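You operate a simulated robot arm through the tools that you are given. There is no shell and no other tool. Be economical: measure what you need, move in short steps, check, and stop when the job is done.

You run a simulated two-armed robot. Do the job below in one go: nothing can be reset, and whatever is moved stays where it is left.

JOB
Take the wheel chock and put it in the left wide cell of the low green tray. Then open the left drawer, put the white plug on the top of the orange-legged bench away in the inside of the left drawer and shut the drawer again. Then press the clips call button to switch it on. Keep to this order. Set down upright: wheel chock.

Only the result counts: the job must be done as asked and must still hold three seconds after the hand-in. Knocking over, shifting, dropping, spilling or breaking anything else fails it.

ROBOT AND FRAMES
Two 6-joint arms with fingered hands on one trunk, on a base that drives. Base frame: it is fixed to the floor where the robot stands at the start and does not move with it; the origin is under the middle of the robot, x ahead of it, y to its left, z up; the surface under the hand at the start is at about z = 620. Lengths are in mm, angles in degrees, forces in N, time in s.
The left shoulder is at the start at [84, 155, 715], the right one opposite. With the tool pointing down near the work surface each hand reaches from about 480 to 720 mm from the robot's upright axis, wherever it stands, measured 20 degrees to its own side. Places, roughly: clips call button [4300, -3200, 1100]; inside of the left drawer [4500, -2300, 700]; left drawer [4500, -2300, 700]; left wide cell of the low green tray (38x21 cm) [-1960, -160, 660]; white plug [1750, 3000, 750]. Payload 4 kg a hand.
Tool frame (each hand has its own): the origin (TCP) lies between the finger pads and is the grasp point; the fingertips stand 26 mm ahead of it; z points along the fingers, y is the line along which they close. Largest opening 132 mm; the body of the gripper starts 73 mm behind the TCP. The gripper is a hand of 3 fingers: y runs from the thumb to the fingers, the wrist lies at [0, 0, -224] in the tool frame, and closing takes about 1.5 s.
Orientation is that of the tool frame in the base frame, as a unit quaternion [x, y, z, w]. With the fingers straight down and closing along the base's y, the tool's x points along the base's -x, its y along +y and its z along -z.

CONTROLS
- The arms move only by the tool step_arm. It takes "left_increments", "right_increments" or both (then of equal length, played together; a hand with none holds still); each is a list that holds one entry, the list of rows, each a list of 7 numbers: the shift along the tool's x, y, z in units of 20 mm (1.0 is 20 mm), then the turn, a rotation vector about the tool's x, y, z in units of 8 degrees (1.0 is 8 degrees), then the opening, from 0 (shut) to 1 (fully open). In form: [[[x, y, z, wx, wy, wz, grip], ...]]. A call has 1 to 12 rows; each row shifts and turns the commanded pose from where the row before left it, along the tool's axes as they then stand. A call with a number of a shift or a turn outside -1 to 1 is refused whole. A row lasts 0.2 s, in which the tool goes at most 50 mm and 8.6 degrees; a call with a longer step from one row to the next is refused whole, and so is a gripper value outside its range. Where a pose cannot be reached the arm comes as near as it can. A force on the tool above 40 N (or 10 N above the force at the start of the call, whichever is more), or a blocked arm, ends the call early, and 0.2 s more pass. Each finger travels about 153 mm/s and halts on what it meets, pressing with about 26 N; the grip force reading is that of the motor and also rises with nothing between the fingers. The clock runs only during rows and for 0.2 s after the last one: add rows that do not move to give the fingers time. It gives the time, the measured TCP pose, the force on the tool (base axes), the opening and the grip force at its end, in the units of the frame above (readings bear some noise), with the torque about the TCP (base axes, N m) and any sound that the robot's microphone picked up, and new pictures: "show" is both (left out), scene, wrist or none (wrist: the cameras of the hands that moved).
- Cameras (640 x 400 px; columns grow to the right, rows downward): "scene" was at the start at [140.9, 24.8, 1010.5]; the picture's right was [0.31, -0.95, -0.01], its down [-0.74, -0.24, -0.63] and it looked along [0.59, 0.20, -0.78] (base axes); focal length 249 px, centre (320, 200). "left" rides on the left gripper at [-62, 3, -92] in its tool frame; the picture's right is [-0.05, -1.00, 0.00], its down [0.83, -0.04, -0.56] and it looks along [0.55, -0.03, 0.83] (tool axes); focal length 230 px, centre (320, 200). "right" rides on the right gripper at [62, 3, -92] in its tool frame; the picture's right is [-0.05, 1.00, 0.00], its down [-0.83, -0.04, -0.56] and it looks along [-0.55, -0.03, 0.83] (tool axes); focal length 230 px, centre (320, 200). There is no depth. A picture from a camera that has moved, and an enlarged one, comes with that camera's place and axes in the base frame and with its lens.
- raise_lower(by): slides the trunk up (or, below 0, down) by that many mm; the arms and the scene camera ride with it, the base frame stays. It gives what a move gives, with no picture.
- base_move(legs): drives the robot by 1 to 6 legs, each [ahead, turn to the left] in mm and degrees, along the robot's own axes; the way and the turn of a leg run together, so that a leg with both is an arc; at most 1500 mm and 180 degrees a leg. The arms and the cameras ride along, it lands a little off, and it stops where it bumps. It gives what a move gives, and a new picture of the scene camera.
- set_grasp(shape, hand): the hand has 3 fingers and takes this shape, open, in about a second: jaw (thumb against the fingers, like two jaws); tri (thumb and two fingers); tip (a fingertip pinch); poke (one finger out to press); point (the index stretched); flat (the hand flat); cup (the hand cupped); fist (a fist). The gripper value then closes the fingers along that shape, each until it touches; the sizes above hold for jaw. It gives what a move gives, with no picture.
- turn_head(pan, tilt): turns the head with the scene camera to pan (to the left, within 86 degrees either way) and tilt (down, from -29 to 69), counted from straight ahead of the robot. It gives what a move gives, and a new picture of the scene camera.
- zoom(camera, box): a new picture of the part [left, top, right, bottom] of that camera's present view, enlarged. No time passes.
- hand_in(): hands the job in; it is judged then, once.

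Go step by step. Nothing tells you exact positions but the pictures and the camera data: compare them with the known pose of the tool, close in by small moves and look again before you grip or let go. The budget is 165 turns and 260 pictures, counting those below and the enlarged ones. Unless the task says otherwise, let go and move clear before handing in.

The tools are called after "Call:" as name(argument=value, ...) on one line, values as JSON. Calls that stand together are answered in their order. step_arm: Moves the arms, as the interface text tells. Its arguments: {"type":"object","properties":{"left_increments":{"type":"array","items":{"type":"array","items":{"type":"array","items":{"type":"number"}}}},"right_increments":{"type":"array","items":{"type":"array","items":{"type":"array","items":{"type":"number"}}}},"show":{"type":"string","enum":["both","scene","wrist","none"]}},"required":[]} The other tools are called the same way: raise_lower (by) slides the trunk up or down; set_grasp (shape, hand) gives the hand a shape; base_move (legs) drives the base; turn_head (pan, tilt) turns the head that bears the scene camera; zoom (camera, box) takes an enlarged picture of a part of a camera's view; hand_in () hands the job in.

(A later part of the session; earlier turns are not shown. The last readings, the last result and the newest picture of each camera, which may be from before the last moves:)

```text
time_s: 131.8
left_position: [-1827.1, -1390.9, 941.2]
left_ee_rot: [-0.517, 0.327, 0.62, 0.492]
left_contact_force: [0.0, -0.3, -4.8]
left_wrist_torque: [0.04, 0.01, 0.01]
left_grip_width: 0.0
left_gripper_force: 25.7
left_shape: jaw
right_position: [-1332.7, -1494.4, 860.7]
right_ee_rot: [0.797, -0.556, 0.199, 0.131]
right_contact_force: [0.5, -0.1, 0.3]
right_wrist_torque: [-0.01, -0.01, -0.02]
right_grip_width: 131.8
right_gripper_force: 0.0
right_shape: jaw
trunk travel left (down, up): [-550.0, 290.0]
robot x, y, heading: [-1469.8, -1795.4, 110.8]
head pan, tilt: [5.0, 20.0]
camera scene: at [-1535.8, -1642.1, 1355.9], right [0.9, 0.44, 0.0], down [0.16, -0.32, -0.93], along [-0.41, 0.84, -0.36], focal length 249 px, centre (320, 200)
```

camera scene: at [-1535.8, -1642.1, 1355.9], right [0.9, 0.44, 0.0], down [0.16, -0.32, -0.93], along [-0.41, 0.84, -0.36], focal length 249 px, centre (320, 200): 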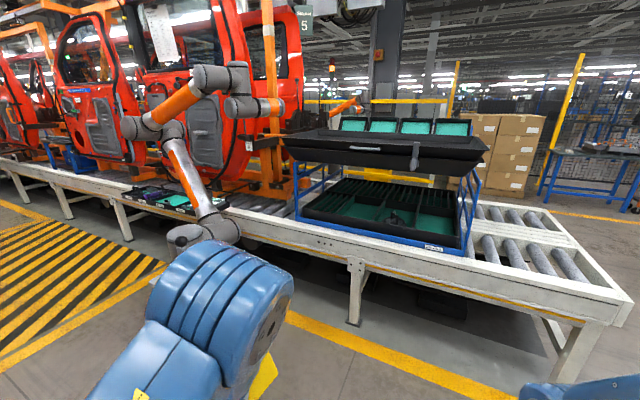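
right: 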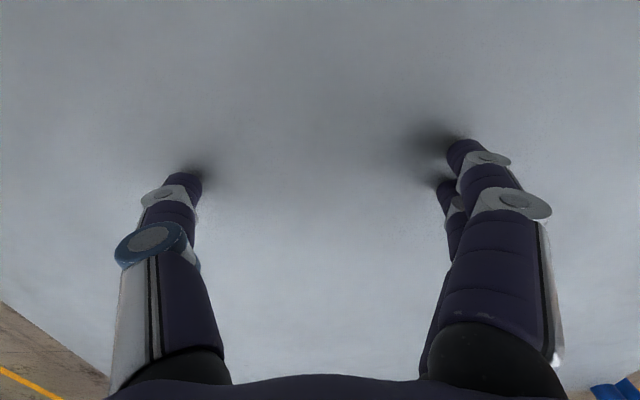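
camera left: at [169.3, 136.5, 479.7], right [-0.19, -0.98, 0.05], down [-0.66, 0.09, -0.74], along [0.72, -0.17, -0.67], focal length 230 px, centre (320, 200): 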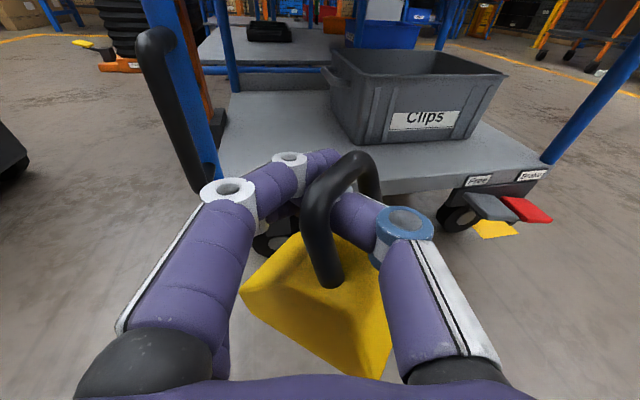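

Heading is right for a diagonal approach. I'll drive 780 mm forward and then turn to face +y.

Call:
base_move(legs=[[780, 0]])

Call:
base_move(legs=[[0, -20]])

```text
time_s: 135.9
left_position: [-2115.1, -681.4, 946.5]
left_ee_rot: [-0.521, 0.303, 0.626, 0.495]
left_contact_force: [0.3, -0.4, -4.4]
left_wrist_torque: [0.01, 0.03, -0.01]
left_grip_width: 0.0
left_gripper_force: 25.8
left_shape: jaw
right_position: [-1607.4, -789.6, 857.5]
right_ee_rot: [0.796, -0.55, 0.21, 0.138]
right_contact_force: [0.8, 0.4, 0.8]
right_wrist_torque: [0.01, 0.03, -0.01]
right_grip_width: 132.1
right_gripper_force: 0.0
right_shape: jaw
trunk travel left (down, up): [-550.0, 290.0]
robot x, y, heading: [-1743.1, -1082.2, 111.5]
head pan, tilt: [5.0, 20.0]
camera scene: at [-1815.3, -925.1, 1355.8], right [0.9, 0.45, 0.0], down [0.16, -0.32, -0.93], along [-0.42, 0.83, -0.36], focal length 249 px, centre (320, 200)
```

scene: 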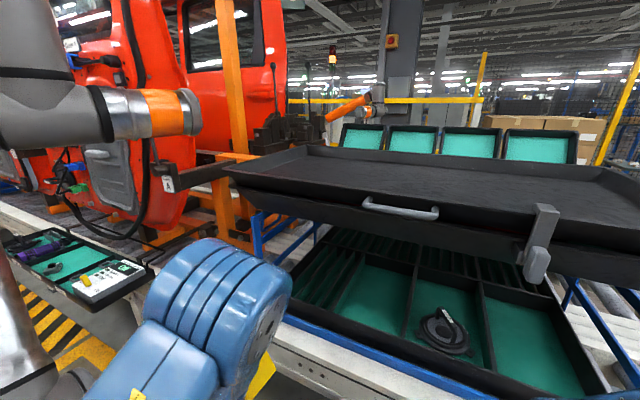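

```text
time_s: 137.6
left_position: [-1994.2, -588.3, 961.9]
left_ee_rot: [-0.497, 0.292, 0.548, 0.606]
left_contact_force: [0.2, -0.3, -5.3]
left_wrist_torque: [-0.01, 0.05, 0.05]
left_grip_width: 0.2
left_gripper_force: 26.4
left_shape: jaw
right_position: [-1517.6, -851.3, 854.2]
right_ee_rot: [-0.686, 0.687, -0.175, -0.166]
right_contact_force: [0.5, 0.4, -0.8]
right_wrist_torque: [0.02, 0.02, -0.01]
right_grip_width: 132.0
right_gripper_force: 0.0
right_shape: jaw
trunk travel left (down, up): [-550.0, 290.0]
robot x, y, heading: [-1747.6, -1080.7, 91.2]
head pan, tilt: [5.0, 20.0]
stopped in leg 1: the robot was blocked; the commanded pose is now the measured one
camera scene: at [-1759.6, -910.9, 1355.8], right [0.99, 0.11, 0.0], down [0.04, -0.36, -0.93], along [-0.11, 0.93, -0.36], focal length 249 px, centre (320, 200)
```

scene: 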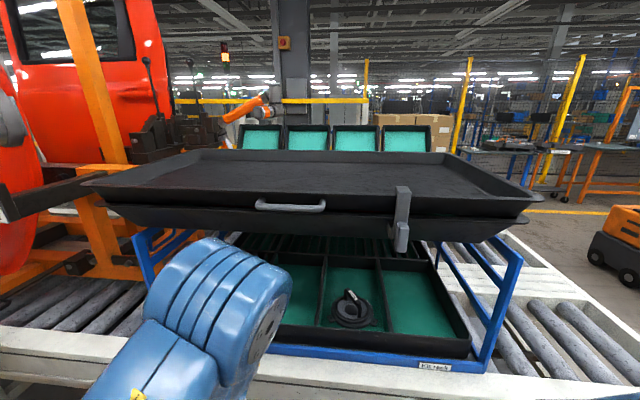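

I'm squarely in front of the rack. The left tool has pitched up and rolled while driving, so I'll level it out and look through the wrist camera.

Call:
step_arm(left_increments=[[[0, 0, 0, 0, 0.5, 0.4, 0], [0, 0, 0, 0, 0.5, 0.4, 0], [0, 0, 0, 0, 0.5, 0.4, 0], [0, 0, 0, 0, 0.5, 0.4, 0], [0, 0, 0, 0, 0.5, 0.4, 0], [0, 0, 0, 0, 0.5, 0.2, 0], [0, 0, 0, 0, 0, 0, 0]]], show="wrist")

```text
time_s: 139.2
left_position: [-1986.4, -541.6, 941.0]
left_ee_rot: [0.543, -0.487, -0.523, -0.441]
left_contact_force: [-0.1, 0.3, -3.3]
left_wrist_torque: [0.06, 0.07, 0.0]
left_grip_width: 0.2
left_gripper_force: 25.4
left_shape: jaw
left hand out of reach, approached as far as the arm can: row 1, 2, 3, 4, 5, 6
right_position: [-1517.2, -850.4, 854.3]
right_ee_rot: [-0.686, 0.686, -0.177, -0.167]
right_contact_force: [-1.0, 0.8, 0.2]
right_wrist_torque: [-0.01, 0.0, 0.01]
right_grip_width: 132.1
right_gripper_force: 0.0
right_shape: jaw
trunk travel left (down, up): [-550.0, 290.0]
robot x, y, heading: [-1744.0, -1080.5, 91.6]
head pan, tilt: [5.0, 20.0]
camera left: at [-1975.9, -628.8, 1008.4], right [0.99, 0.14, 0.02], down [0.1, -0.6, -0.79], along [-0.1, 0.79, -0.61], focal length 230 px, centre (320, 200)
```

left: 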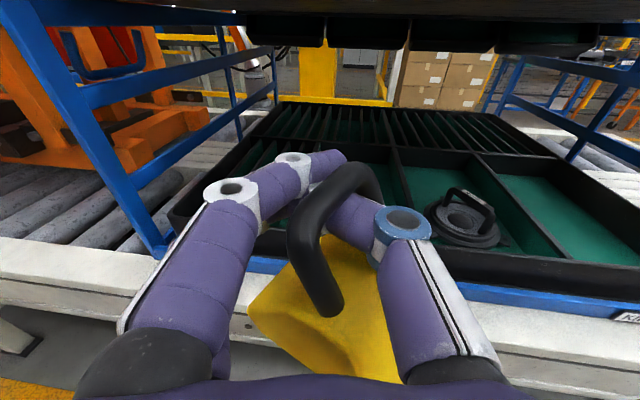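

The chock hangs from the fingers and the left cell is straight ahead. I'll lower the trunk 90 mm and extend the arm to see how far it goes.

Call:
raise_lower(by=-90)

Call:
step_arm(left_increments=[[[0, 0, 0.8, 0, 0, 0, 0], [0, 0, 0.8, 0, 0, 0, 0], [0, 0, 0.8, 0, 0, 0, 0], [0, 0, 0.8, 0, 0, 0, 0], [0, 0, 0.8, 0, 0, 0, 0], [0, 0, 0.8, 0, 0, 0, 0], [0, 0, 0, 0, 0, 0, 0]]], show="both")

```text
time_s: 140.4
left_position: [-1987.1, -543.1, 853.6]
left_ee_rot: [0.541, -0.487, -0.525, -0.441]
left_contact_force: [0.1, -0.1, -4.2]
left_wrist_torque: [0.01, 0.08, -0.03]
left_grip_width: 0.2
left_gripper_force: 25.6
left_shape: jaw
right_position: [-1517.2, -853.0, 764.5]
right_ee_rot: [-0.685, 0.687, -0.177, -0.167]
right_contact_force: [0.1, -0.6, -0.6]
right_wrist_torque: [0.01, 0.05, 0.0]
right_grip_width: 131.9
right_gripper_force: 0.1
right_shape: jaw
trunk travel left (down, up): [-460.0, 380.0]
robot x, y, heading: [-1744.4, -1078.2, 91.7]
head pan, tilt: [5.0, 20.0]
```

```text
time_s: 142.1
left_position: [-1994.1, -450.0, 843.2]
left_ee_rot: [0.537, -0.497, -0.525, -0.435]
left_contact_force: [0.1, 0.4, -4.5]
left_wrist_torque: [0.01, 0.08, 0.01]
left_grip_width: 0.0
left_gripper_force: 25.6
left_shape: jaw
right_position: [-1517.8, -853.0, 764.3]
right_ee_rot: [-0.685, 0.687, -0.177, -0.167]
right_contact_force: [0.0, 0.4, 0.2]
right_wrist_torque: [-0.01, 0.01, 0.04]
right_grip_width: 132.0
right_gripper_force: 0.1
right_shape: jaw
trunk travel left (down, up): [-460.0, 380.0]
robot x, y, heading: [-1743.3, -1078.5, 91.6]
head pan, tilt: [5.0, 20.0]
camera scene: at [-1760.1, -912.7, 1265.9], right [0.99, 0.11, 0.0], down [0.04, -0.36, -0.93], along [-0.11, 0.93, -0.36], focal length 249 px, centre (320, 200)
camera left: at [-1983.1, -537.6, 910.6], right [0.99, 0.13, 0.0], down [0.08, -0.61, -0.79], along [-0.11, 0.78, -0.61], focal length 230 px, centre (320, 200)
```

scene: 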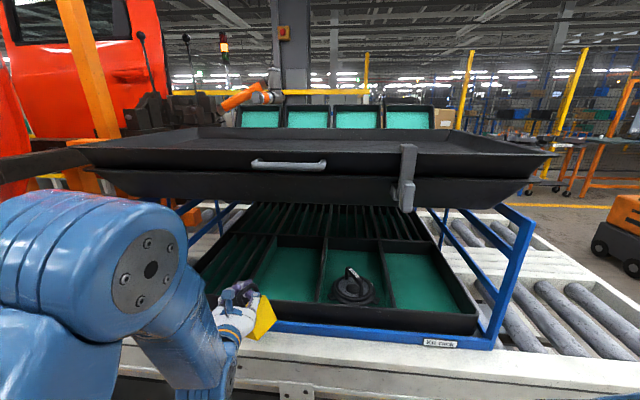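
left: 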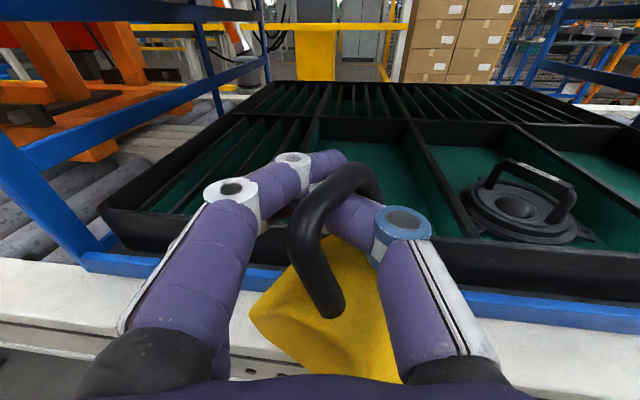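

I'll raise slightly, shift right towards the cell centre, and roll the base 130 mm forward.

Call:
step_arm(left_increments=[[[-0.4, -0.8, 0, 0, 0, 0, 0], [-0.4, -0.8, 0, 0, 0, 0, 0], [-0.4, -0.8, 0, 0, 0, 0, 0], [-0.4, -0.8, 0, 0, 0, 0, 0], [0, 0, 0, 0, 0, 0, 0]]], show="none")

Call:
base_move(legs=[[130, 0]])

Call:
step_arm(left_increments=[[[0, 0, 0, 0, 0, 0, 0]]], show="wrist")

```text
time_s: 143.4
left_position: [-1976.3, -451.4, 881.9]
left_ee_rot: [0.582, -0.446, -0.512, -0.447]
left_contact_force: [-0.7, -0.7, -3.7]
left_wrist_torque: [0.02, 0.04, -0.01]
left_grip_width: 0.0
left_gripper_force: 25.6
left_shape: jaw
left hand out of reach, approached as far as the arm can: row 4
right_position: [-1516.8, -853.4, 764.6]
right_ee_rot: [-0.685, 0.689, -0.172, -0.163]
right_contact_force: [-0.7, -0.1, 1.0]
right_wrist_torque: [0.0, 0.01, 0.02]
right_grip_width: 131.9
right_gripper_force: 0.1
right_shape: jaw
trunk travel left (down, up): [-460.0, 380.0]
robot x, y, heading: [-1745.5, -1080.4, 91.6]
head pan, tilt: [5.0, 20.0]
stopped in row 5 (left hand): the arm was blocked; the commanded pose is now the measured one
```

```text
time_s: 144.7
left_position: [-1979.2, -318.6, 881.7]
left_ee_rot: [0.582, -0.446, -0.512, -0.447]
left_contact_force: [-0.5, -0.4, -3.9]
left_wrist_torque: [0.03, 0.06, 0.02]
left_grip_width: 0.1
left_gripper_force: 26.0
left_shape: jaw
right_position: [-1521.2, -720.8, 763.4]
right_ee_rot: [-0.684, 0.69, -0.173, -0.164]
right_contact_force: [0.0, 0.0, 0.5]
right_wrist_torque: [0.0, -0.02, -0.01]
right_grip_width: 132.0
right_gripper_force: 0.0
right_shape: jaw
trunk travel left (down, up): [-460.0, 380.0]
robot x, y, heading: [-1751.5, -951.9, 91.5]
head pan, tilt: [5.0, 20.0]
camera scene: at [-1763.5, -782.0, 1265.7], right [0.99, 0.11, 0.0], down [0.04, -0.36, -0.93], along [-0.11, 0.93, -0.36], focal length 249 px, centre (320, 200)
```

scene: 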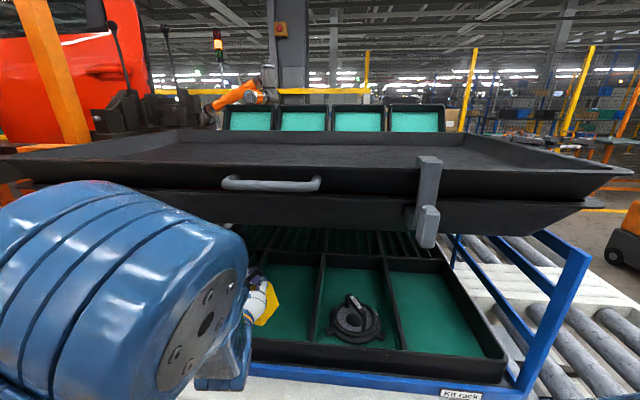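

```text
time_s: 145.1
left_position: [-1983.9, -334.5, 892.1]
left_ee_rot: [0.585, -0.434, -0.513, -0.454]
left_contact_force: [0.1, -0.6, -3.7]
left_wrist_torque: [0.04, 0.02, -0.02]
left_grip_width: 0.0
left_gripper_force: 25.6
left_shape: jaw
right_position: [-1520.6, -718.5, 761.9]
right_ee_rot: [-0.682, 0.694, -0.167, -0.16]
right_contact_force: [-0.1, 0.1, -0.2]
right_wrist_torque: [-0.01, 0.0, 0.01]
right_grip_width: 131.8
right_gripper_force: 0.0
right_shape: jaw
trunk travel left (down, up): [-460.0, 380.0]
robot x, y, heading: [-1745.7, -949.4, 91.6]
head pan, tilt: [5.0, 20.0]
camera left: at [-1975.2, -422.9, 959.6], right [0.97, 0.21, 0.14], down [0.24, -0.57, -0.79], along [-0.09, 0.79, -0.6], focal length 230 px, centre (320, 200)
```

left: 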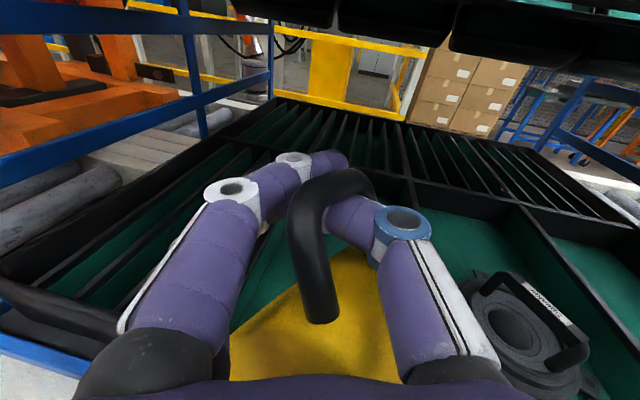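

The arm is at a joint limit sideways, so I'll use the base: lower the trunk 55 mm, turn 3° right, and creep forward.

Call:
raise_lower(by=-55)

Call:
base_move(legs=[[0, -3.2], [70, 0]])

Call:
step_arm(left_increments=[[[0, 0, 0, 0, 0, 0, 0]]], show="wrist")

```text
time_s: 146.1
left_position: [-1984.7, -333.8, 841.4]
left_ee_rot: [0.583, -0.434, -0.514, -0.456]
left_contact_force: [0.9, -0.3, -2.3]
left_wrist_torque: [0.04, 0.06, 0.0]
left_grip_width: 0.0
left_gripper_force: 25.8
left_shape: jaw
right_position: [-1520.9, -721.4, 707.7]
right_ee_rot: [-0.683, 0.693, -0.169, -0.16]
right_contact_force: [0.1, -0.1, 0.8]
right_wrist_torque: [0.01, -0.04, 0.0]
right_grip_width: 132.1
right_gripper_force: 0.1
right_shape: jaw
trunk travel left (down, up): [-405.0, 435.0]
robot x, y, heading: [-1748.7, -950.6, 91.6]
head pan, tilt: [5.0, 20.0]
```

```text
time_s: 147.5
left_position: [-1948.9, -250.9, 835.6]
left_ee_rot: [0.574, -0.452, -0.499, -0.466]
left_contact_force: [-0.3, -0.4, -5.1]
left_wrist_torque: [0.1, 0.12, -0.02]
left_grip_width: 0.2
left_gripper_force: 26.0
left_shape: jaw
right_position: [-1506.1, -661.1, 704.7]
right_ee_rot: [-0.663, 0.711, -0.165, -0.165]
right_contact_force: [-0.3, 0.7, -1.9]
right_wrist_torque: [-0.02, 0.0, -0.01]
right_grip_width: 132.1
right_gripper_force: 0.0
right_shape: jaw
trunk travel left (down, up): [-405.0, 435.0]
robot x, y, heading: [-1746.4, -883.1, 88.2]
head pan, tilt: [5.0, 20.0]
camera scene: at [-1752.2, -711.0, 1210.3], right [1.0, 0.06, 0.0], down [0.02, -0.36, -0.93], along [-0.06, 0.93, -0.36], focal length 249 px, centre (320, 200)
```

scene: 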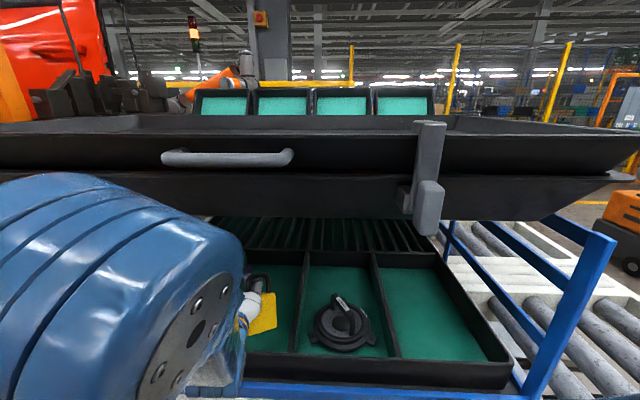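

```text
time_s: 147.9
left_position: [-1954.8, -267.3, 846.8]
left_ee_rot: [0.577, -0.44, -0.5, -0.472]
left_contact_force: [-0.7, -1.7, -5.0]
left_wrist_torque: [0.08, 0.1, -0.02]
left_grip_width: 0.1
left_gripper_force: 25.1
left_shape: jaw
right_position: [-1506.7, -660.8, 705.2]
right_ee_rot: [-0.662, 0.714, -0.16, -0.161]
right_contact_force: [0.6, 0.3, 0.0]
right_wrist_torque: [-0.03, -0.01, -0.01]
right_grip_width: 132.1
right_gripper_force: 0.2
right_shape: jaw
trunk travel left (down, up): [-405.0, 435.0]
robot x, y, heading: [-1745.2, -877.9, 88.5]
head pan, tilt: [5.0, 20.0]
camera left: at [-1950.8, -356.7, 911.3], right [0.97, 0.17, 0.16], down [0.23, -0.57, -0.79], along [-0.04, 0.81, -0.59], focal length 230 px, centre (320, 200)
```

left: 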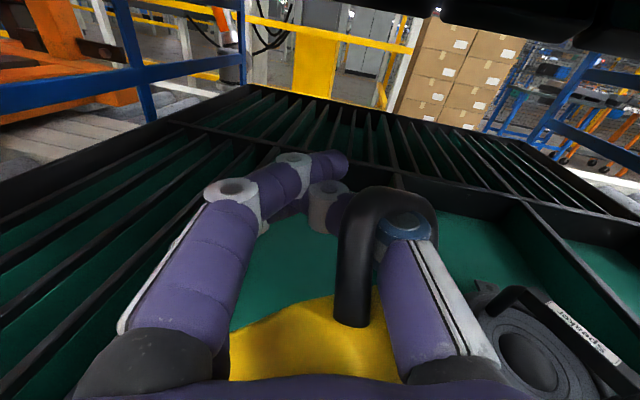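

The chock has swung a bit in the grip. I'll zoom in to check its clearance over the rim.

Call:
zoom(camera="scene", box=[200, 240, 360, 400])

```text
2.50 times, centred on (280, 320) of scene
camera zoom: at [-1752.5, -712.9, 1210.6], right [1.0, 0.06, 0.0], down [0.02, -0.36, -0.93], along [-0.06, 0.93, -0.36], focal length 623 px, centre (420, -100)
```

zoom: 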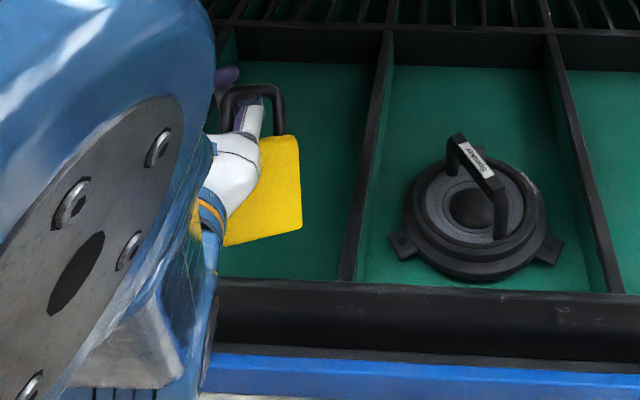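

The chock is over the cell but still near the front wall. I'll extend the arm forward about 60 mm.

Call:
step_arm(left_increments=[[[0, 0, 0.7, 0, 0, 0, 0], [0, 0, 0.7, 0, 0, 0, 0], [0, 0, 0.7, 0, 0, 0, 0], [0, 0, 0.7, 0, 0, 0, 0], [0, 0, 0, 0, 0, 0, 0]]], show="both")

```text
time_s: 149.1
left_position: [-1958.1, -211.7, 845.0]
left_ee_rot: [0.57, -0.446, -0.504, -0.472]
left_contact_force: [-0.3, -0.8, -4.2]
left_wrist_torque: [0.07, 0.13, -0.06]
left_grip_width: 0.0
left_gripper_force: 25.4
left_shape: jaw
right_position: [-1506.4, -661.0, 706.5]
right_ee_rot: [-0.662, 0.715, -0.159, -0.16]
right_contact_force: [-0.4, 0.1, -0.2]
right_wrist_torque: [-0.01, -0.01, 0.02]
right_grip_width: 132.0
right_gripper_force: 0.0
right_shape: jaw
trunk travel left (down, up): [-405.0, 435.0]
robot x, y, heading: [-1748.0, -883.5, 88.6]
head pan, tilt: [5.0, 20.0]
camera scene: at [-1752.4, -714.5, 1210.9], right [1.0, 0.06, 0.0], down [0.02, -0.36, -0.93], along [-0.06, 0.93, -0.36], focal length 249 px, centre (320, 200)
camera left: at [-1953.1, -302.7, 910.0], right [0.98, 0.16, 0.14], down [0.2, -0.57, -0.8], along [-0.05, 0.81, -0.59], focal length 230 px, centre (320, 200)
```

scene: 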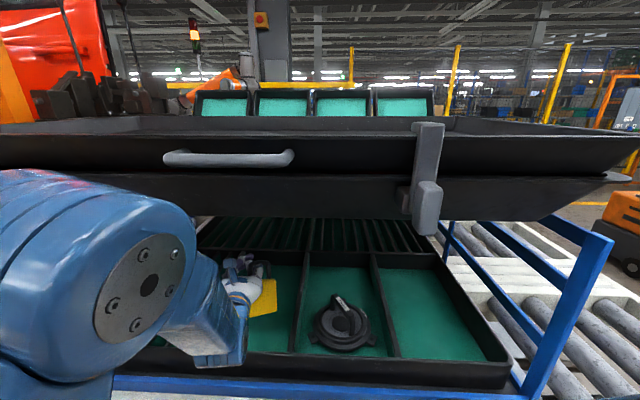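
left: 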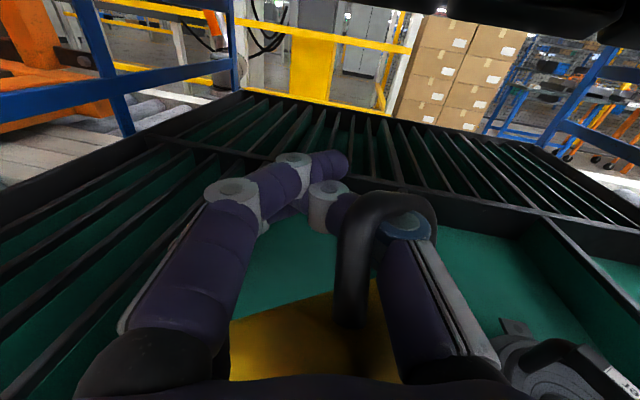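

Good clearance. I'll extend a touch more and lower the trunk 45 mm while watching the force.

Call:
step_arm(left_increments=[[[0, 0, 0.7, 0, 0, 0, 0], [0, 0, 0.7, 0, 0, 0, 0], [0, 0, 0, 0, 0, 0, 0]]], show="none")

Call:
raise_lower(by=-45)

Call:
step_arm(left_increments=[[[0, 0, 0, 0, 0, 0, 0]]], show="both")

Call:
zoom(camera="scene", box=[200, 220, 360, 380])

```text
time_s: 149.9
left_position: [-1963.4, -183.7, 842.9]
left_ee_rot: [0.57, -0.446, -0.504, -0.472]
left_contact_force: [0.8, -2.1, -3.9]
left_wrist_torque: [0.09, 0.1, 0.02]
left_grip_width: 0.2
left_gripper_force: 26.0
left_shape: jaw
right_position: [-1505.0, -661.2, 705.7]
right_ee_rot: [-0.662, 0.715, -0.159, -0.16]
right_contact_force: [0.3, -0.6, 0.2]
right_wrist_torque: [0.01, -0.02, -0.01]
right_grip_width: 131.9
right_gripper_force: 0.1
right_shape: jaw
trunk travel left (down, up): [-405.0, 435.0]
robot x, y, heading: [-1745.6, -876.5, 88.4]
head pan, tilt: [5.0, 20.0]
```

```text
time_s: 150.8
left_position: [-1963.8, -183.7, 799.2]
left_ee_rot: [0.569, -0.446, -0.505, -0.472]
left_contact_force: [0.4, -0.8, -2.6]
left_wrist_torque: [0.02, 0.07, -0.06]
left_grip_width: 0.1
left_gripper_force: 26.0
left_shape: jaw
right_position: [-1506.7, -661.7, 660.4]
right_ee_rot: [-0.662, 0.714, -0.16, -0.161]
right_contact_force: [-0.1, 0.5, 0.2]
right_wrist_torque: [-0.02, 0.01, -0.01]
right_grip_width: 131.9
right_gripper_force: 0.1
right_shape: jaw
trunk travel left (down, up): [-360.0, 480.0]
robot x, y, heading: [-1745.7, -885.5, 88.5]
head pan, tilt: [5.0, 20.0]
```

```text
time_s: 151.2
left_position: [-1963.7, -183.5, 798.8]
left_ee_rot: [0.57, -0.446, -0.504, -0.472]
left_contact_force: [0.5, -0.9, -0.9]
left_wrist_torque: [0.02, 0.05, -0.04]
left_grip_width: 0.0
left_gripper_force: 25.8
left_shape: jaw
right_position: [-1506.8, -662.0, 661.5]
right_ee_rot: [-0.662, 0.714, -0.16, -0.161]
right_contact_force: [-0.5, 0.5, 0.3]
right_wrist_torque: [0.0, 0.01, 0.0]
right_grip_width: 132.1
right_gripper_force: 0.1
right_shape: jaw
trunk travel left (down, up): [-360.0, 480.0]
robot x, y, heading: [-1745.9, -884.8, 88.3]
head pan, tilt: [5.0, 20.0]
camera scene: at [-1752.4, -715.5, 1165.9], right [1.0, 0.06, 0.0], down [0.02, -0.36, -0.93], along [-0.06, 0.93, -0.36], focal length 249 px, centre (320, 200)
camera left: at [-1958.0, -274.1, 863.8], right [0.98, 0.16, 0.14], down [0.21, -0.57, -0.8], along [-0.05, 0.81, -0.59], focal length 230 px, centre (320, 200)
```

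scene: 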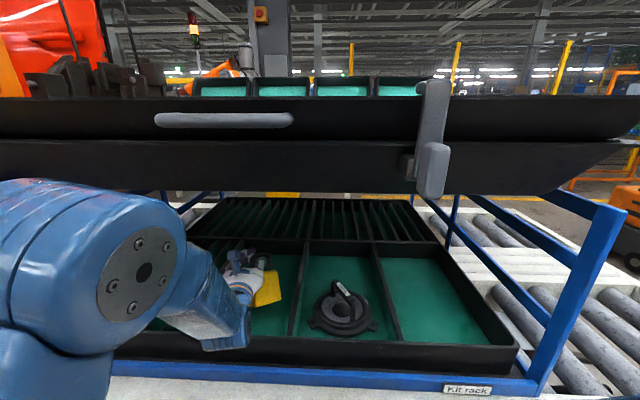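
left: 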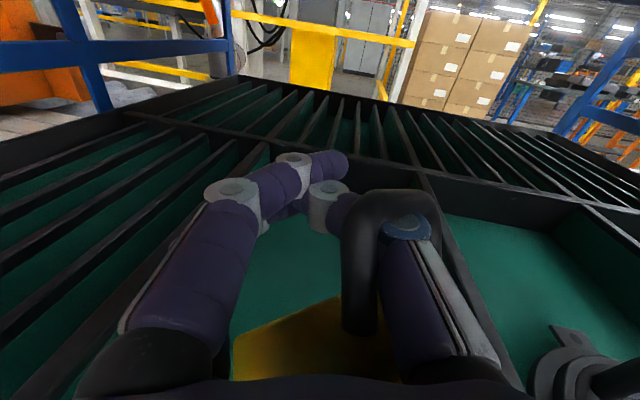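

```text
2.50 times, centred on (280, 300) of scene
camera zoom: at [-1752.4, -715.5, 1165.9], right [1.0, 0.06, 0.0], down [0.02, -0.36, -0.93], along [-0.06, 0.93, -0.36], focal length 623 px, centre (420, -50)
```

zoom: 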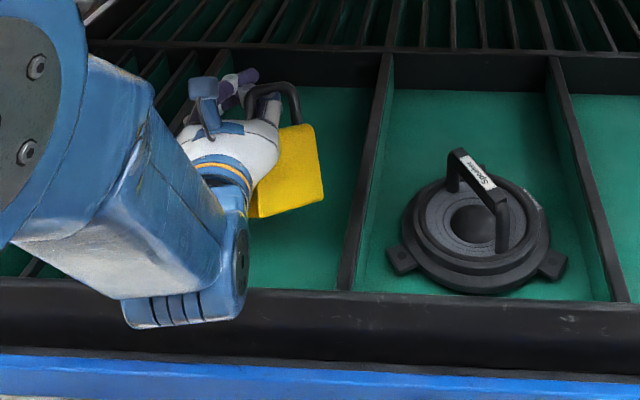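

The load is dropping (−0.9 N), so the chock is touching the cell floor. I'll lower 15 mm more for it to settle flat, then check.

Call:
raise_lower(by=-15)

Call:
step_arm(left_increments=[[[0, 0, 0, 0, 0, 0, 0], [0, 0, 0, 0, 0, 0, 0]]], show="wrist")

Call:
zoom(camera="scene", box=[220, 220, 320, 320])

```text
time_s: 151.8
left_position: [-1962.7, -185.3, 784.9]
left_ee_rot: [0.568, -0.445, -0.506, -0.473]
left_contact_force: [1.3, -9.1, 8.6]
left_wrist_torque: [-0.79, -0.26, -0.14]
left_grip_width: 0.2
left_gripper_force: 25.8
left_shape: jaw
right_position: [-1506.0, -664.1, 645.6]
right_ee_rot: [-0.663, 0.714, -0.159, -0.159]
right_contact_force: [0.4, -0.3, 0.2]
right_wrist_torque: [0.02, 0.0, -0.02]
right_grip_width: 131.8
right_gripper_force: 0.2
right_shape: jaw
trunk travel left (down, up): [-345.0, 495.0]
robot x, y, heading: [-1745.4, -881.0, 88.3]
head pan, tilt: [5.0, 20.0]
```

```text
time_s: 152.4
left_position: [-1963.1, -185.3, 785.7]
left_ee_rot: [0.568, -0.446, -0.504, -0.474]
left_contact_force: [1.1, -8.4, 9.5]
left_wrist_torque: [-0.8, -0.28, -0.15]
left_grip_width: 0.0
left_gripper_force: 25.8
left_shape: jaw
right_position: [-1506.1, -663.3, 646.3]
right_ee_rot: [-0.663, 0.714, -0.16, -0.16]
right_contact_force: [-0.3, -0.5, 0.2]
right_wrist_torque: [0.01, 0.0, -0.03]
right_grip_width: 131.7
right_gripper_force: 0.1
right_shape: jaw
trunk travel left (down, up): [-345.0, 495.0]
robot x, y, heading: [-1746.0, -880.6, 88.3]
head pan, tilt: [5.0, 20.0]
camera left: at [-1957.6, -275.9, 850.6], right [0.98, 0.16, 0.14], down [0.2, -0.57, -0.8], along [-0.05, 0.81, -0.58], focal length 230 px, centre (320, 200)
```

left: 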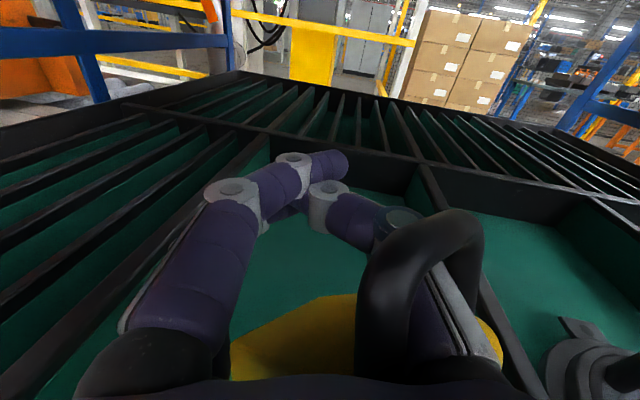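

```text
4.00 times, centred on (270, 270) of scene
camera zoom: at [-1751.7, -718.5, 1151.4], right [1.0, 0.06, 0.0], down [0.02, -0.36, -0.93], along [-0.06, 0.93, -0.36], focal length 997 px, centre (520, -80)
```

zoom: 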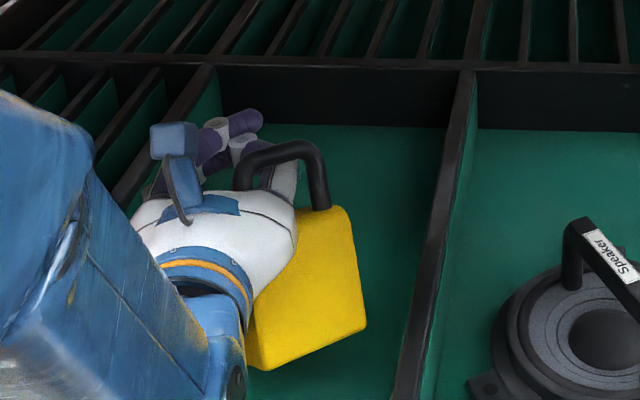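

The hand is now pressing slightly. I'll come up 10 mm to neutral, open the fingers slowly, and look.

Call:
raise_lower(by=10)

Call:
step_arm(left_increments=[[[0, 0, 0, 0, 0, 0, 0.1], [0, 0, 0, 0, 0, 0, 0.2], [0, 0, 0, 0, 0, 0, 0.3], [0, 0, 0, 0, 0, 0, 0.4], [0, 0, 0, 0, 0, 0, 0.5], [0, 0, 0, 0, 0, 0, 0.5]]], show="wrist")

Call:
zoom(camera="scene", box=[220, 220, 320, 320])

```text
time_s: 153.0
left_position: [-1962.3, -184.0, 793.2]
left_ee_rot: [0.57, -0.446, -0.504, -0.471]
left_contact_force: [1.0, 0.9, -3.5]
left_wrist_torque: [0.17, 0.16, 0.02]
left_grip_width: 0.0
left_gripper_force: 26.0
left_shape: jaw
right_position: [-1507.7, -662.9, 655.6]
right_ee_rot: [-0.662, 0.715, -0.159, -0.161]
right_contact_force: [-0.6, -0.4, -0.3]
right_wrist_torque: [-0.01, -0.03, -0.01]
right_grip_width: 132.0
right_gripper_force: 0.0
right_shape: jaw
trunk travel left (down, up): [-355.0, 485.0]
robot x, y, heading: [-1748.4, -879.0, 88.2]
head pan, tilt: [5.0, 20.0]
```

```text
time_s: 154.4
left_position: [-1962.7, -185.4, 792.9]
left_ee_rot: [0.569, -0.447, -0.503, -0.473]
left_contact_force: [-0.9, 0.0, -3.7]
left_wrist_torque: [0.17, 0.24, -0.08]
left_grip_width: 65.4
left_gripper_force: 0.1
left_shape: jaw
right_position: [-1507.2, -661.2, 655.6]
right_ee_rot: [-0.662, 0.715, -0.16, -0.16]
right_contact_force: [-0.1, -0.1, 0.0]
right_wrist_torque: [-0.03, 0.01, 0.01]
right_grip_width: 131.7
right_gripper_force: 0.1
right_shape: jaw
trunk travel left (down, up): [-355.0, 485.0]
robot x, y, heading: [-1744.3, -881.1, 88.5]
head pan, tilt: [5.0, 20.0]
camera left: at [-1958.1, -273.9, 858.5], right [0.98, 0.16, 0.14], down [0.21, -0.57, -0.8], along [-0.05, 0.81, -0.59], focal length 230 px, centre (320, 200)
```

left: 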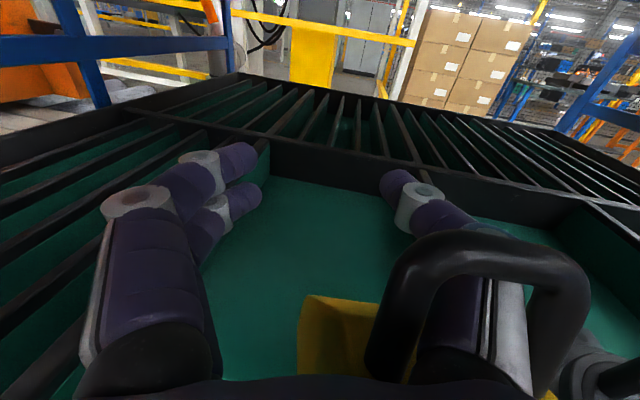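

```text
4.00 times, centred on (270, 270) of scene
camera zoom: at [-1752.5, -715.2, 1160.9], right [1.0, 0.06, 0.0], down [0.02, -0.36, -0.93], along [-0.06, 0.93, -0.36], focal length 997 px, centre (520, -80)
```

zoom: 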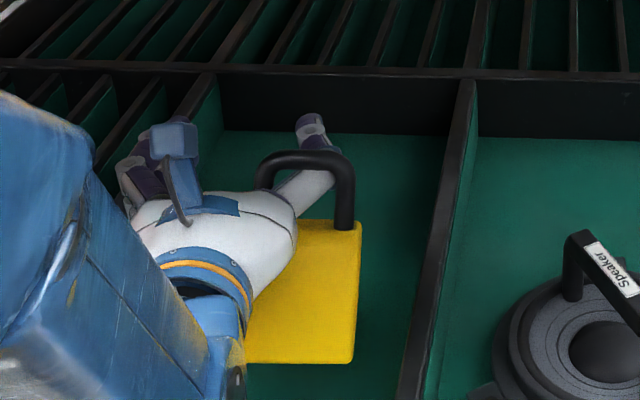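

The chock now hangs on the open thumb with its loop facing me. I'll lower until it rests, then retreat straight back.

Call:
raise_lower(by=-12)

Call:
zoom(camera="scene", box=[220, 220, 320, 320])

```text
time_s: 155.0
left_position: [-1963.8, -183.9, 782.1]
left_ee_rot: [0.569, -0.447, -0.504, -0.472]
left_contact_force: [-1.1, 0.4, -3.8]
left_wrist_torque: [0.15, 0.11, -0.05]
left_grip_width: 65.6
left_gripper_force: 0.1
left_shape: jaw
right_position: [-1506.6, -662.8, 644.8]
right_ee_rot: [-0.663, 0.714, -0.159, -0.161]
right_contact_force: [0.2, 0.3, 1.1]
right_wrist_torque: [0.01, -0.02, -0.02]
right_grip_width: 131.8
right_gripper_force: 0.0
right_shape: jaw
trunk travel left (down, up): [-343.0, 497.0]
robot x, y, heading: [-1746.3, -881.3, 88.4]
head pan, tilt: [5.0, 20.0]
```

```text
4.00 times, centred on (270, 270) of scene
camera zoom: at [-1752.5, -715.7, 1148.9], right [1.0, 0.06, 0.0], down [0.02, -0.36, -0.93], along [-0.06, 0.93, -0.36], focal length 997 px, centre (520, -80)
```

zoom: 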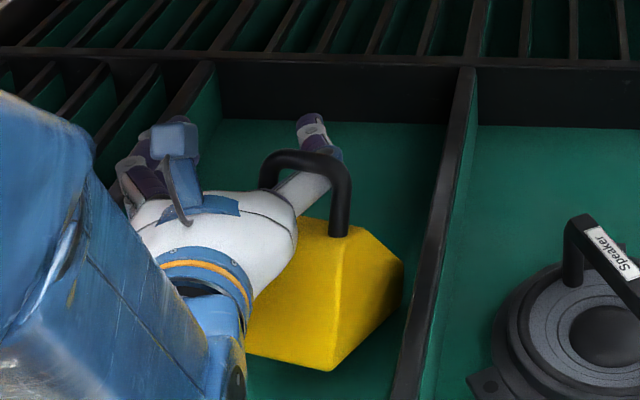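

Still hanging and turning slowly. I'll lower another 10 mm.

Call:
raise_lower(by=-10)

Call:
zoom(camera="scene", box=[220, 220, 320, 320])

```text
time_s: 155.6
left_position: [-1962.3, -184.0, 772.2]
left_ee_rot: [0.569, -0.446, -0.504, -0.472]
left_contact_force: [0.3, -0.2, -3.0]
left_wrist_torque: [0.23, 0.11, 0.0]
left_grip_width: 65.5
left_gripper_force: 0.0
left_shape: jaw
right_position: [-1506.5, -662.4, 633.0]
right_ee_rot: [-0.662, 0.714, -0.16, -0.161]
right_contact_force: [1.1, 0.0, -0.7]
right_wrist_torque: [0.02, -0.01, 0.0]
right_grip_width: 131.8
right_gripper_force: 0.0
right_shape: jaw
trunk travel left (down, up): [-333.0, 507.0]
robot x, y, heading: [-1746.1, -882.2, 88.2]
head pan, tilt: [5.0, 20.0]
```

```text
4.00 times, centred on (270, 270) of scene
camera zoom: at [-1752.4, -716.1, 1138.9], right [1.0, 0.06, 0.0], down [0.02, -0.36, -0.93], along [-0.06, 0.93, -0.36], focal length 997 px, centre (520, -80)
```

zoom: 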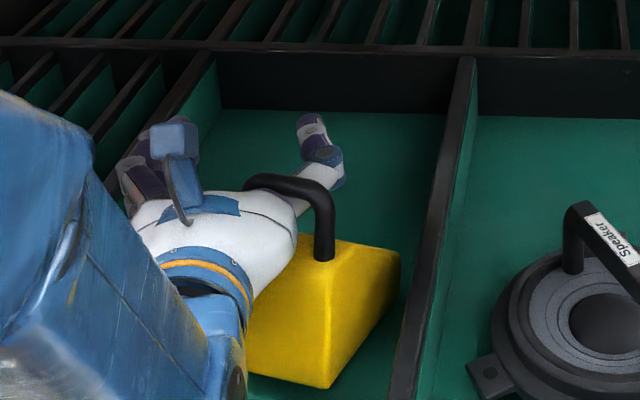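

Call:
raise_lower(by=-10)

Call:
zoom(camera="scene", box=[220, 220, 320, 320])

```text
time_s: 156.2
left_position: [-1962.0, -185.8, 764.0]
left_ee_rot: [0.569, -0.445, -0.505, -0.473]
left_contact_force: [-1.4, -5.3, 3.9]
left_wrist_torque: [-0.34, -0.09, -0.32]
left_grip_width: 65.7
left_gripper_force: 0.2
left_shape: jaw
right_position: [-1505.6, -665.2, 624.9]
right_ee_rot: [-0.662, 0.714, -0.16, -0.161]
right_contact_force: [-0.4, -0.5, -0.6]
right_wrist_torque: [-0.05, 0.02, 0.0]
right_grip_width: 132.1
right_gripper_force: 0.0
right_shape: jaw
trunk travel left (down, up): [-323.0, 517.0]
robot x, y, heading: [-1746.1, -881.0, 88.4]
head pan, tilt: [5.0, 20.0]
```

```text
4.00 times, centred on (270, 270) of scene
camera zoom: at [-1752.3, -717.7, 1129.2], right [1.0, 0.06, 0.0], down [0.02, -0.36, -0.93], along [-0.06, 0.93, -0.36], focal length 997 px, centre (520, -80)
```

zoom: 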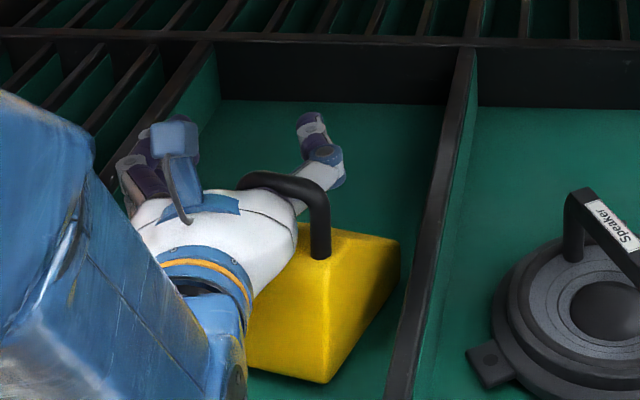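

The chock rests upright on the cell floor. I'll come up 5 mm to unload and withdraw the thumb from the loop in small steps.

Call:
raise_lower(by=6)

Call:
step_arm(left_increments=[[[0, 0, -0.4, 0, 0, 0, 0.5], [0, 0, -0.4, 0, 0, 0, 0.5], [0, 0, -0.4, 0, 0, 0, 0.5], [0, 0, -0.4, 0, 0, 0, 0.5]]], show="wrist")

Call:
zoom(camera="scene", box=[220, 220, 320, 320])

```text
time_s: 156.7
left_position: [-1963.3, -184.1, 766.6]
left_ee_rot: [0.569, -0.447, -0.504, -0.472]
left_contact_force: [-0.3, -0.7, -2.4]
left_wrist_torque: [0.14, 0.11, -0.01]
left_grip_width: 65.5
left_gripper_force: 0.1
left_shape: jaw
right_position: [-1507.4, -662.1, 630.1]
right_ee_rot: [-0.662, 0.715, -0.159, -0.161]
right_contact_force: [-0.7, -0.3, -0.6]
right_wrist_torque: [0.0, -0.02, 0.03]
right_grip_width: 131.8
right_gripper_force: 0.0
right_shape: jaw
trunk travel left (down, up): [-329.0, 511.0]
robot x, y, heading: [-1750.2, -879.7, 88.5]
head pan, tilt: [5.0, 20.0]
```

```text
time_s: 157.7
left_position: [-1956.1, -214.9, 768.3]
left_ee_rot: [0.569, -0.446, -0.504, -0.473]
left_contact_force: [0.0, -0.2, -3.1]
left_wrist_torque: [0.21, 0.15, 0.0]
left_grip_width: 65.6
left_gripper_force: 0.0
left_shape: jaw
right_position: [-1505.6, -663.7, 629.6]
right_ee_rot: [-0.662, 0.715, -0.16, -0.161]
right_contact_force: [0.3, -0.2, -1.0]
right_wrist_torque: [0.0, 0.0, 0.0]
right_grip_width: 132.0
right_gripper_force: 0.0
right_shape: jaw
trunk travel left (down, up): [-329.0, 511.0]
robot x, y, heading: [-1746.2, -884.9, 88.5]
head pan, tilt: [5.0, 20.0]
camera left: at [-1952.3, -305.0, 834.1], right [0.98, 0.16, 0.14], down [0.21, -0.57, -0.8], along [-0.05, 0.81, -0.59], focal length 230 px, centre (320, 200)
```

left: 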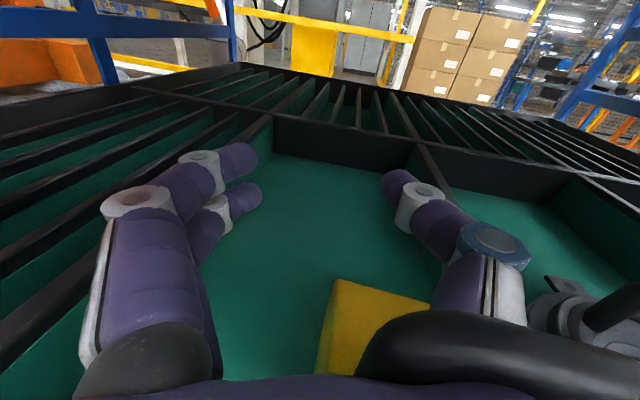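

```text
4.00 times, centred on (270, 270) of scene
camera zoom: at [-1752.3, -715.9, 1134.9], right [1.0, 0.06, 0.0], down [0.02, -0.36, -0.93], along [-0.06, 0.93, -0.36], focal length 997 px, centre (520, -80)
```

zoom: 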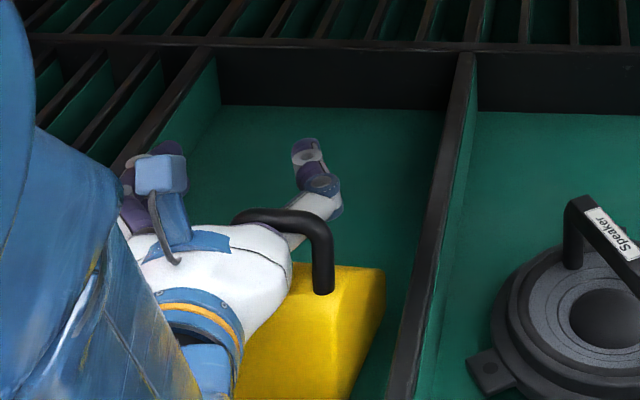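

The chock was dragged back with the hand. I'll move it forward again, lower to ground it, then retreat with slack.

Call:
step_arm(left_increments=[[[0, 0, 0.5, 0, 0, 0, 0.5], [0, 0, 0.5, 0, 0, 0, 0.5], [0, 0, 0.5, 0, 0, 0, 0.5], [0, 0, 0.3, 0, 0, 0, 0.5], [0.3, 0, 0, 0, 0, 0, 0.5], [0.15, 0, -0.3, 0, 0, 0, 0.5], [0.2, 0, -0.2, 0, 0, 0, 0.5], [0.2, 0, -0.2, 0, 0, 0, 0.5]]], show="none")

Call:
zoom(camera="scene", box=[220, 220, 320, 320])

```text
time_s: 159.5
left_position: [-1959.9, -192.7, 755.2]
left_ee_rot: [0.568, -0.444, -0.506, -0.474]
left_contact_force: [-5.0, 9.4, 20.1]
left_wrist_torque: [-2.89, -0.37, -0.48]
left_grip_width: 65.4
left_gripper_force: 0.0
left_shape: jaw
right_position: [-1505.8, -664.2, 630.6]
right_ee_rot: [-0.662, 0.714, -0.159, -0.16]
right_contact_force: [-1.8, 0.5, 0.0]
right_wrist_torque: [-0.03, 0.0, 0.0]
right_grip_width: 132.0
right_gripper_force: 0.1
right_shape: jaw
trunk travel left (down, up): [-329.0, 511.0]
robot x, y, heading: [-1749.5, -881.7, 88.3]
head pan, tilt: [5.0, 20.0]
```

```text
4.00 times, centred on (270, 270) of scene
camera zoom: at [-1752.1, -717.1, 1135.6], right [1.0, 0.06, 0.0], down [0.02, -0.36, -0.93], along [-0.06, 0.93, -0.36], focal length 997 px, centre (520, -80)
```

zoom: 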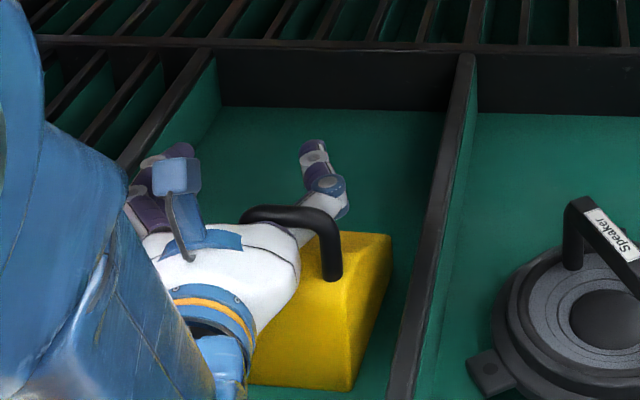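

The palm is pressing on the chock's top. I'll ease up to a light press and retreat, so floor friction holds the chock in place.

Call:
step_arm(left_increments=[[[-0.3, 0, 0, 0, 0, 0, 0.5], [0, 0, -0.3, 0, 0, 0, 0.5], [0, 0, -0.3, 0, 0, 0, 0.5], [0, 0, -0.3, 0, 0, 0, 0.5]]], show="none")

Call:
zoom(camera="scene", box=[220, 220, 320, 320])

```text
time_s: 160.5
left_position: [-1957.0, -211.9, 758.2]
left_ee_rot: [0.57, -0.446, -0.504, -0.472]
left_contact_force: [0.7, -0.2, -3.2]
left_wrist_torque: [0.2, 0.15, 0.02]
left_grip_width: 65.5
left_gripper_force: 0.0
left_shape: jaw
right_position: [-1506.3, -662.7, 630.9]
right_ee_rot: [-0.662, 0.714, -0.16, -0.161]
right_contact_force: [0.0, -0.4, 0.4]
right_wrist_torque: [0.0, -0.02, -0.02]
right_grip_width: 131.9
right_gripper_force: 0.1
right_shape: jaw
trunk travel left (down, up): [-329.0, 511.0]
robot x, y, heading: [-1749.0, -880.2, 88.2]
head pan, tilt: [5.0, 20.0]
```

```text
4.00 times, centred on (270, 270) of scene
camera zoom: at [-1752.3, -715.9, 1134.9], right [1.0, 0.06, 0.0], down [0.02, -0.36, -0.93], along [-0.06, 0.93, -0.36], focal length 997 px, centre (520, -80)
```

zoom: 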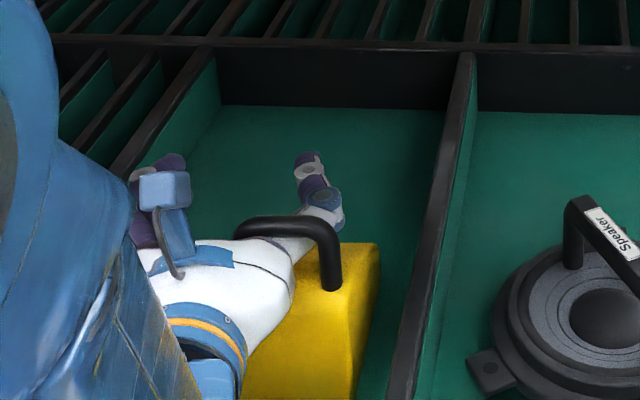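

Call:
step_arm(left_increments=[[[0.3, 0, 0, 0, 0, 0, 0.5], [0.15, 0, -0.3, 0, 0, 0, 0.5], [0.1, 0, -0.3, 0, 0, 0, 0.5], [0, 0, -0.3, 0, 0, 0, 0.5]]], show="wrist")

Call:
zoom(camera="scene", box=[220, 220, 320, 320])

```text
time_s: 161.2
left_position: [-1956.3, -229.6, 767.7]
left_ee_rot: [0.561, -0.437, -0.511, -0.483]
left_contact_force: [1.2, 0.1, -2.9]
left_wrist_torque: [0.17, 0.17, 0.06]
left_grip_width: 65.7
left_gripper_force: 0.1
left_shape: jaw
right_position: [-1505.7, -661.1, 629.4]
right_ee_rot: [-0.661, 0.717, -0.156, -0.157]
right_contact_force: [0.1, 0.0, 0.2]
right_wrist_torque: [-0.01, 0.02, -0.03]
right_grip_width: 132.0
right_gripper_force: 0.1
right_shape: jaw
trunk travel left (down, up): [-329.0, 511.0]
robot x, y, heading: [-1747.1, -879.6, 88.4]
head pan, tilt: [5.0, 20.0]
stopped in row 3 (left hand): the force on the tool passed its limit at 45 N (the readings are from after the stop); the commanded pose is now the measured one
camera left: at [-1951.0, -322.5, 829.6], right [0.98, 0.15, 0.15], down [0.21, -0.54, -0.82], along [-0.05, 0.83, -0.56], focal length 230 px, centre (320, 200)
```

left: 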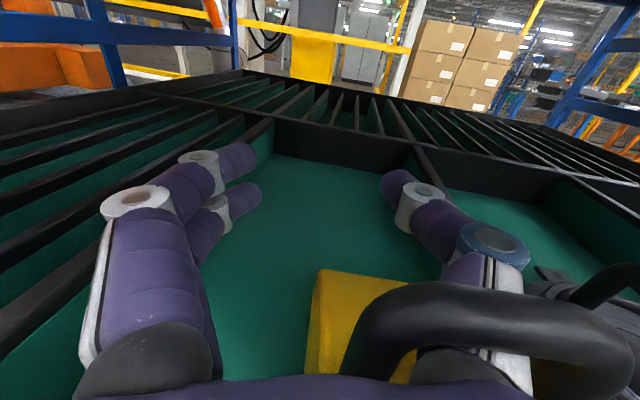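

```text
4.00 times, centred on (270, 270) of scene
camera zoom: at [-1751.7, -717.1, 1134.8], right [1.0, 0.06, 0.0], down [0.02, -0.36, -0.93], along [-0.06, 0.93, -0.36], focal length 997 px, centre (520, -80)
```

zoom: 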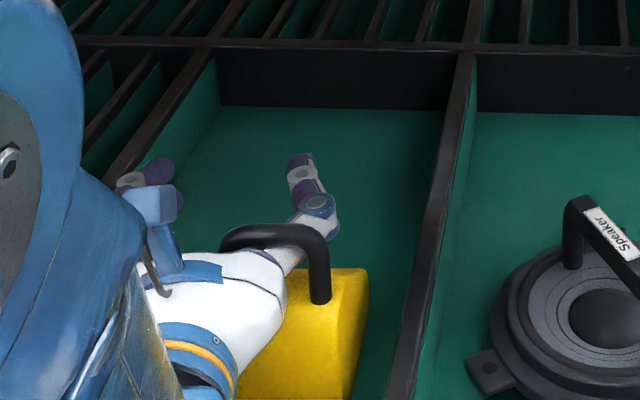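

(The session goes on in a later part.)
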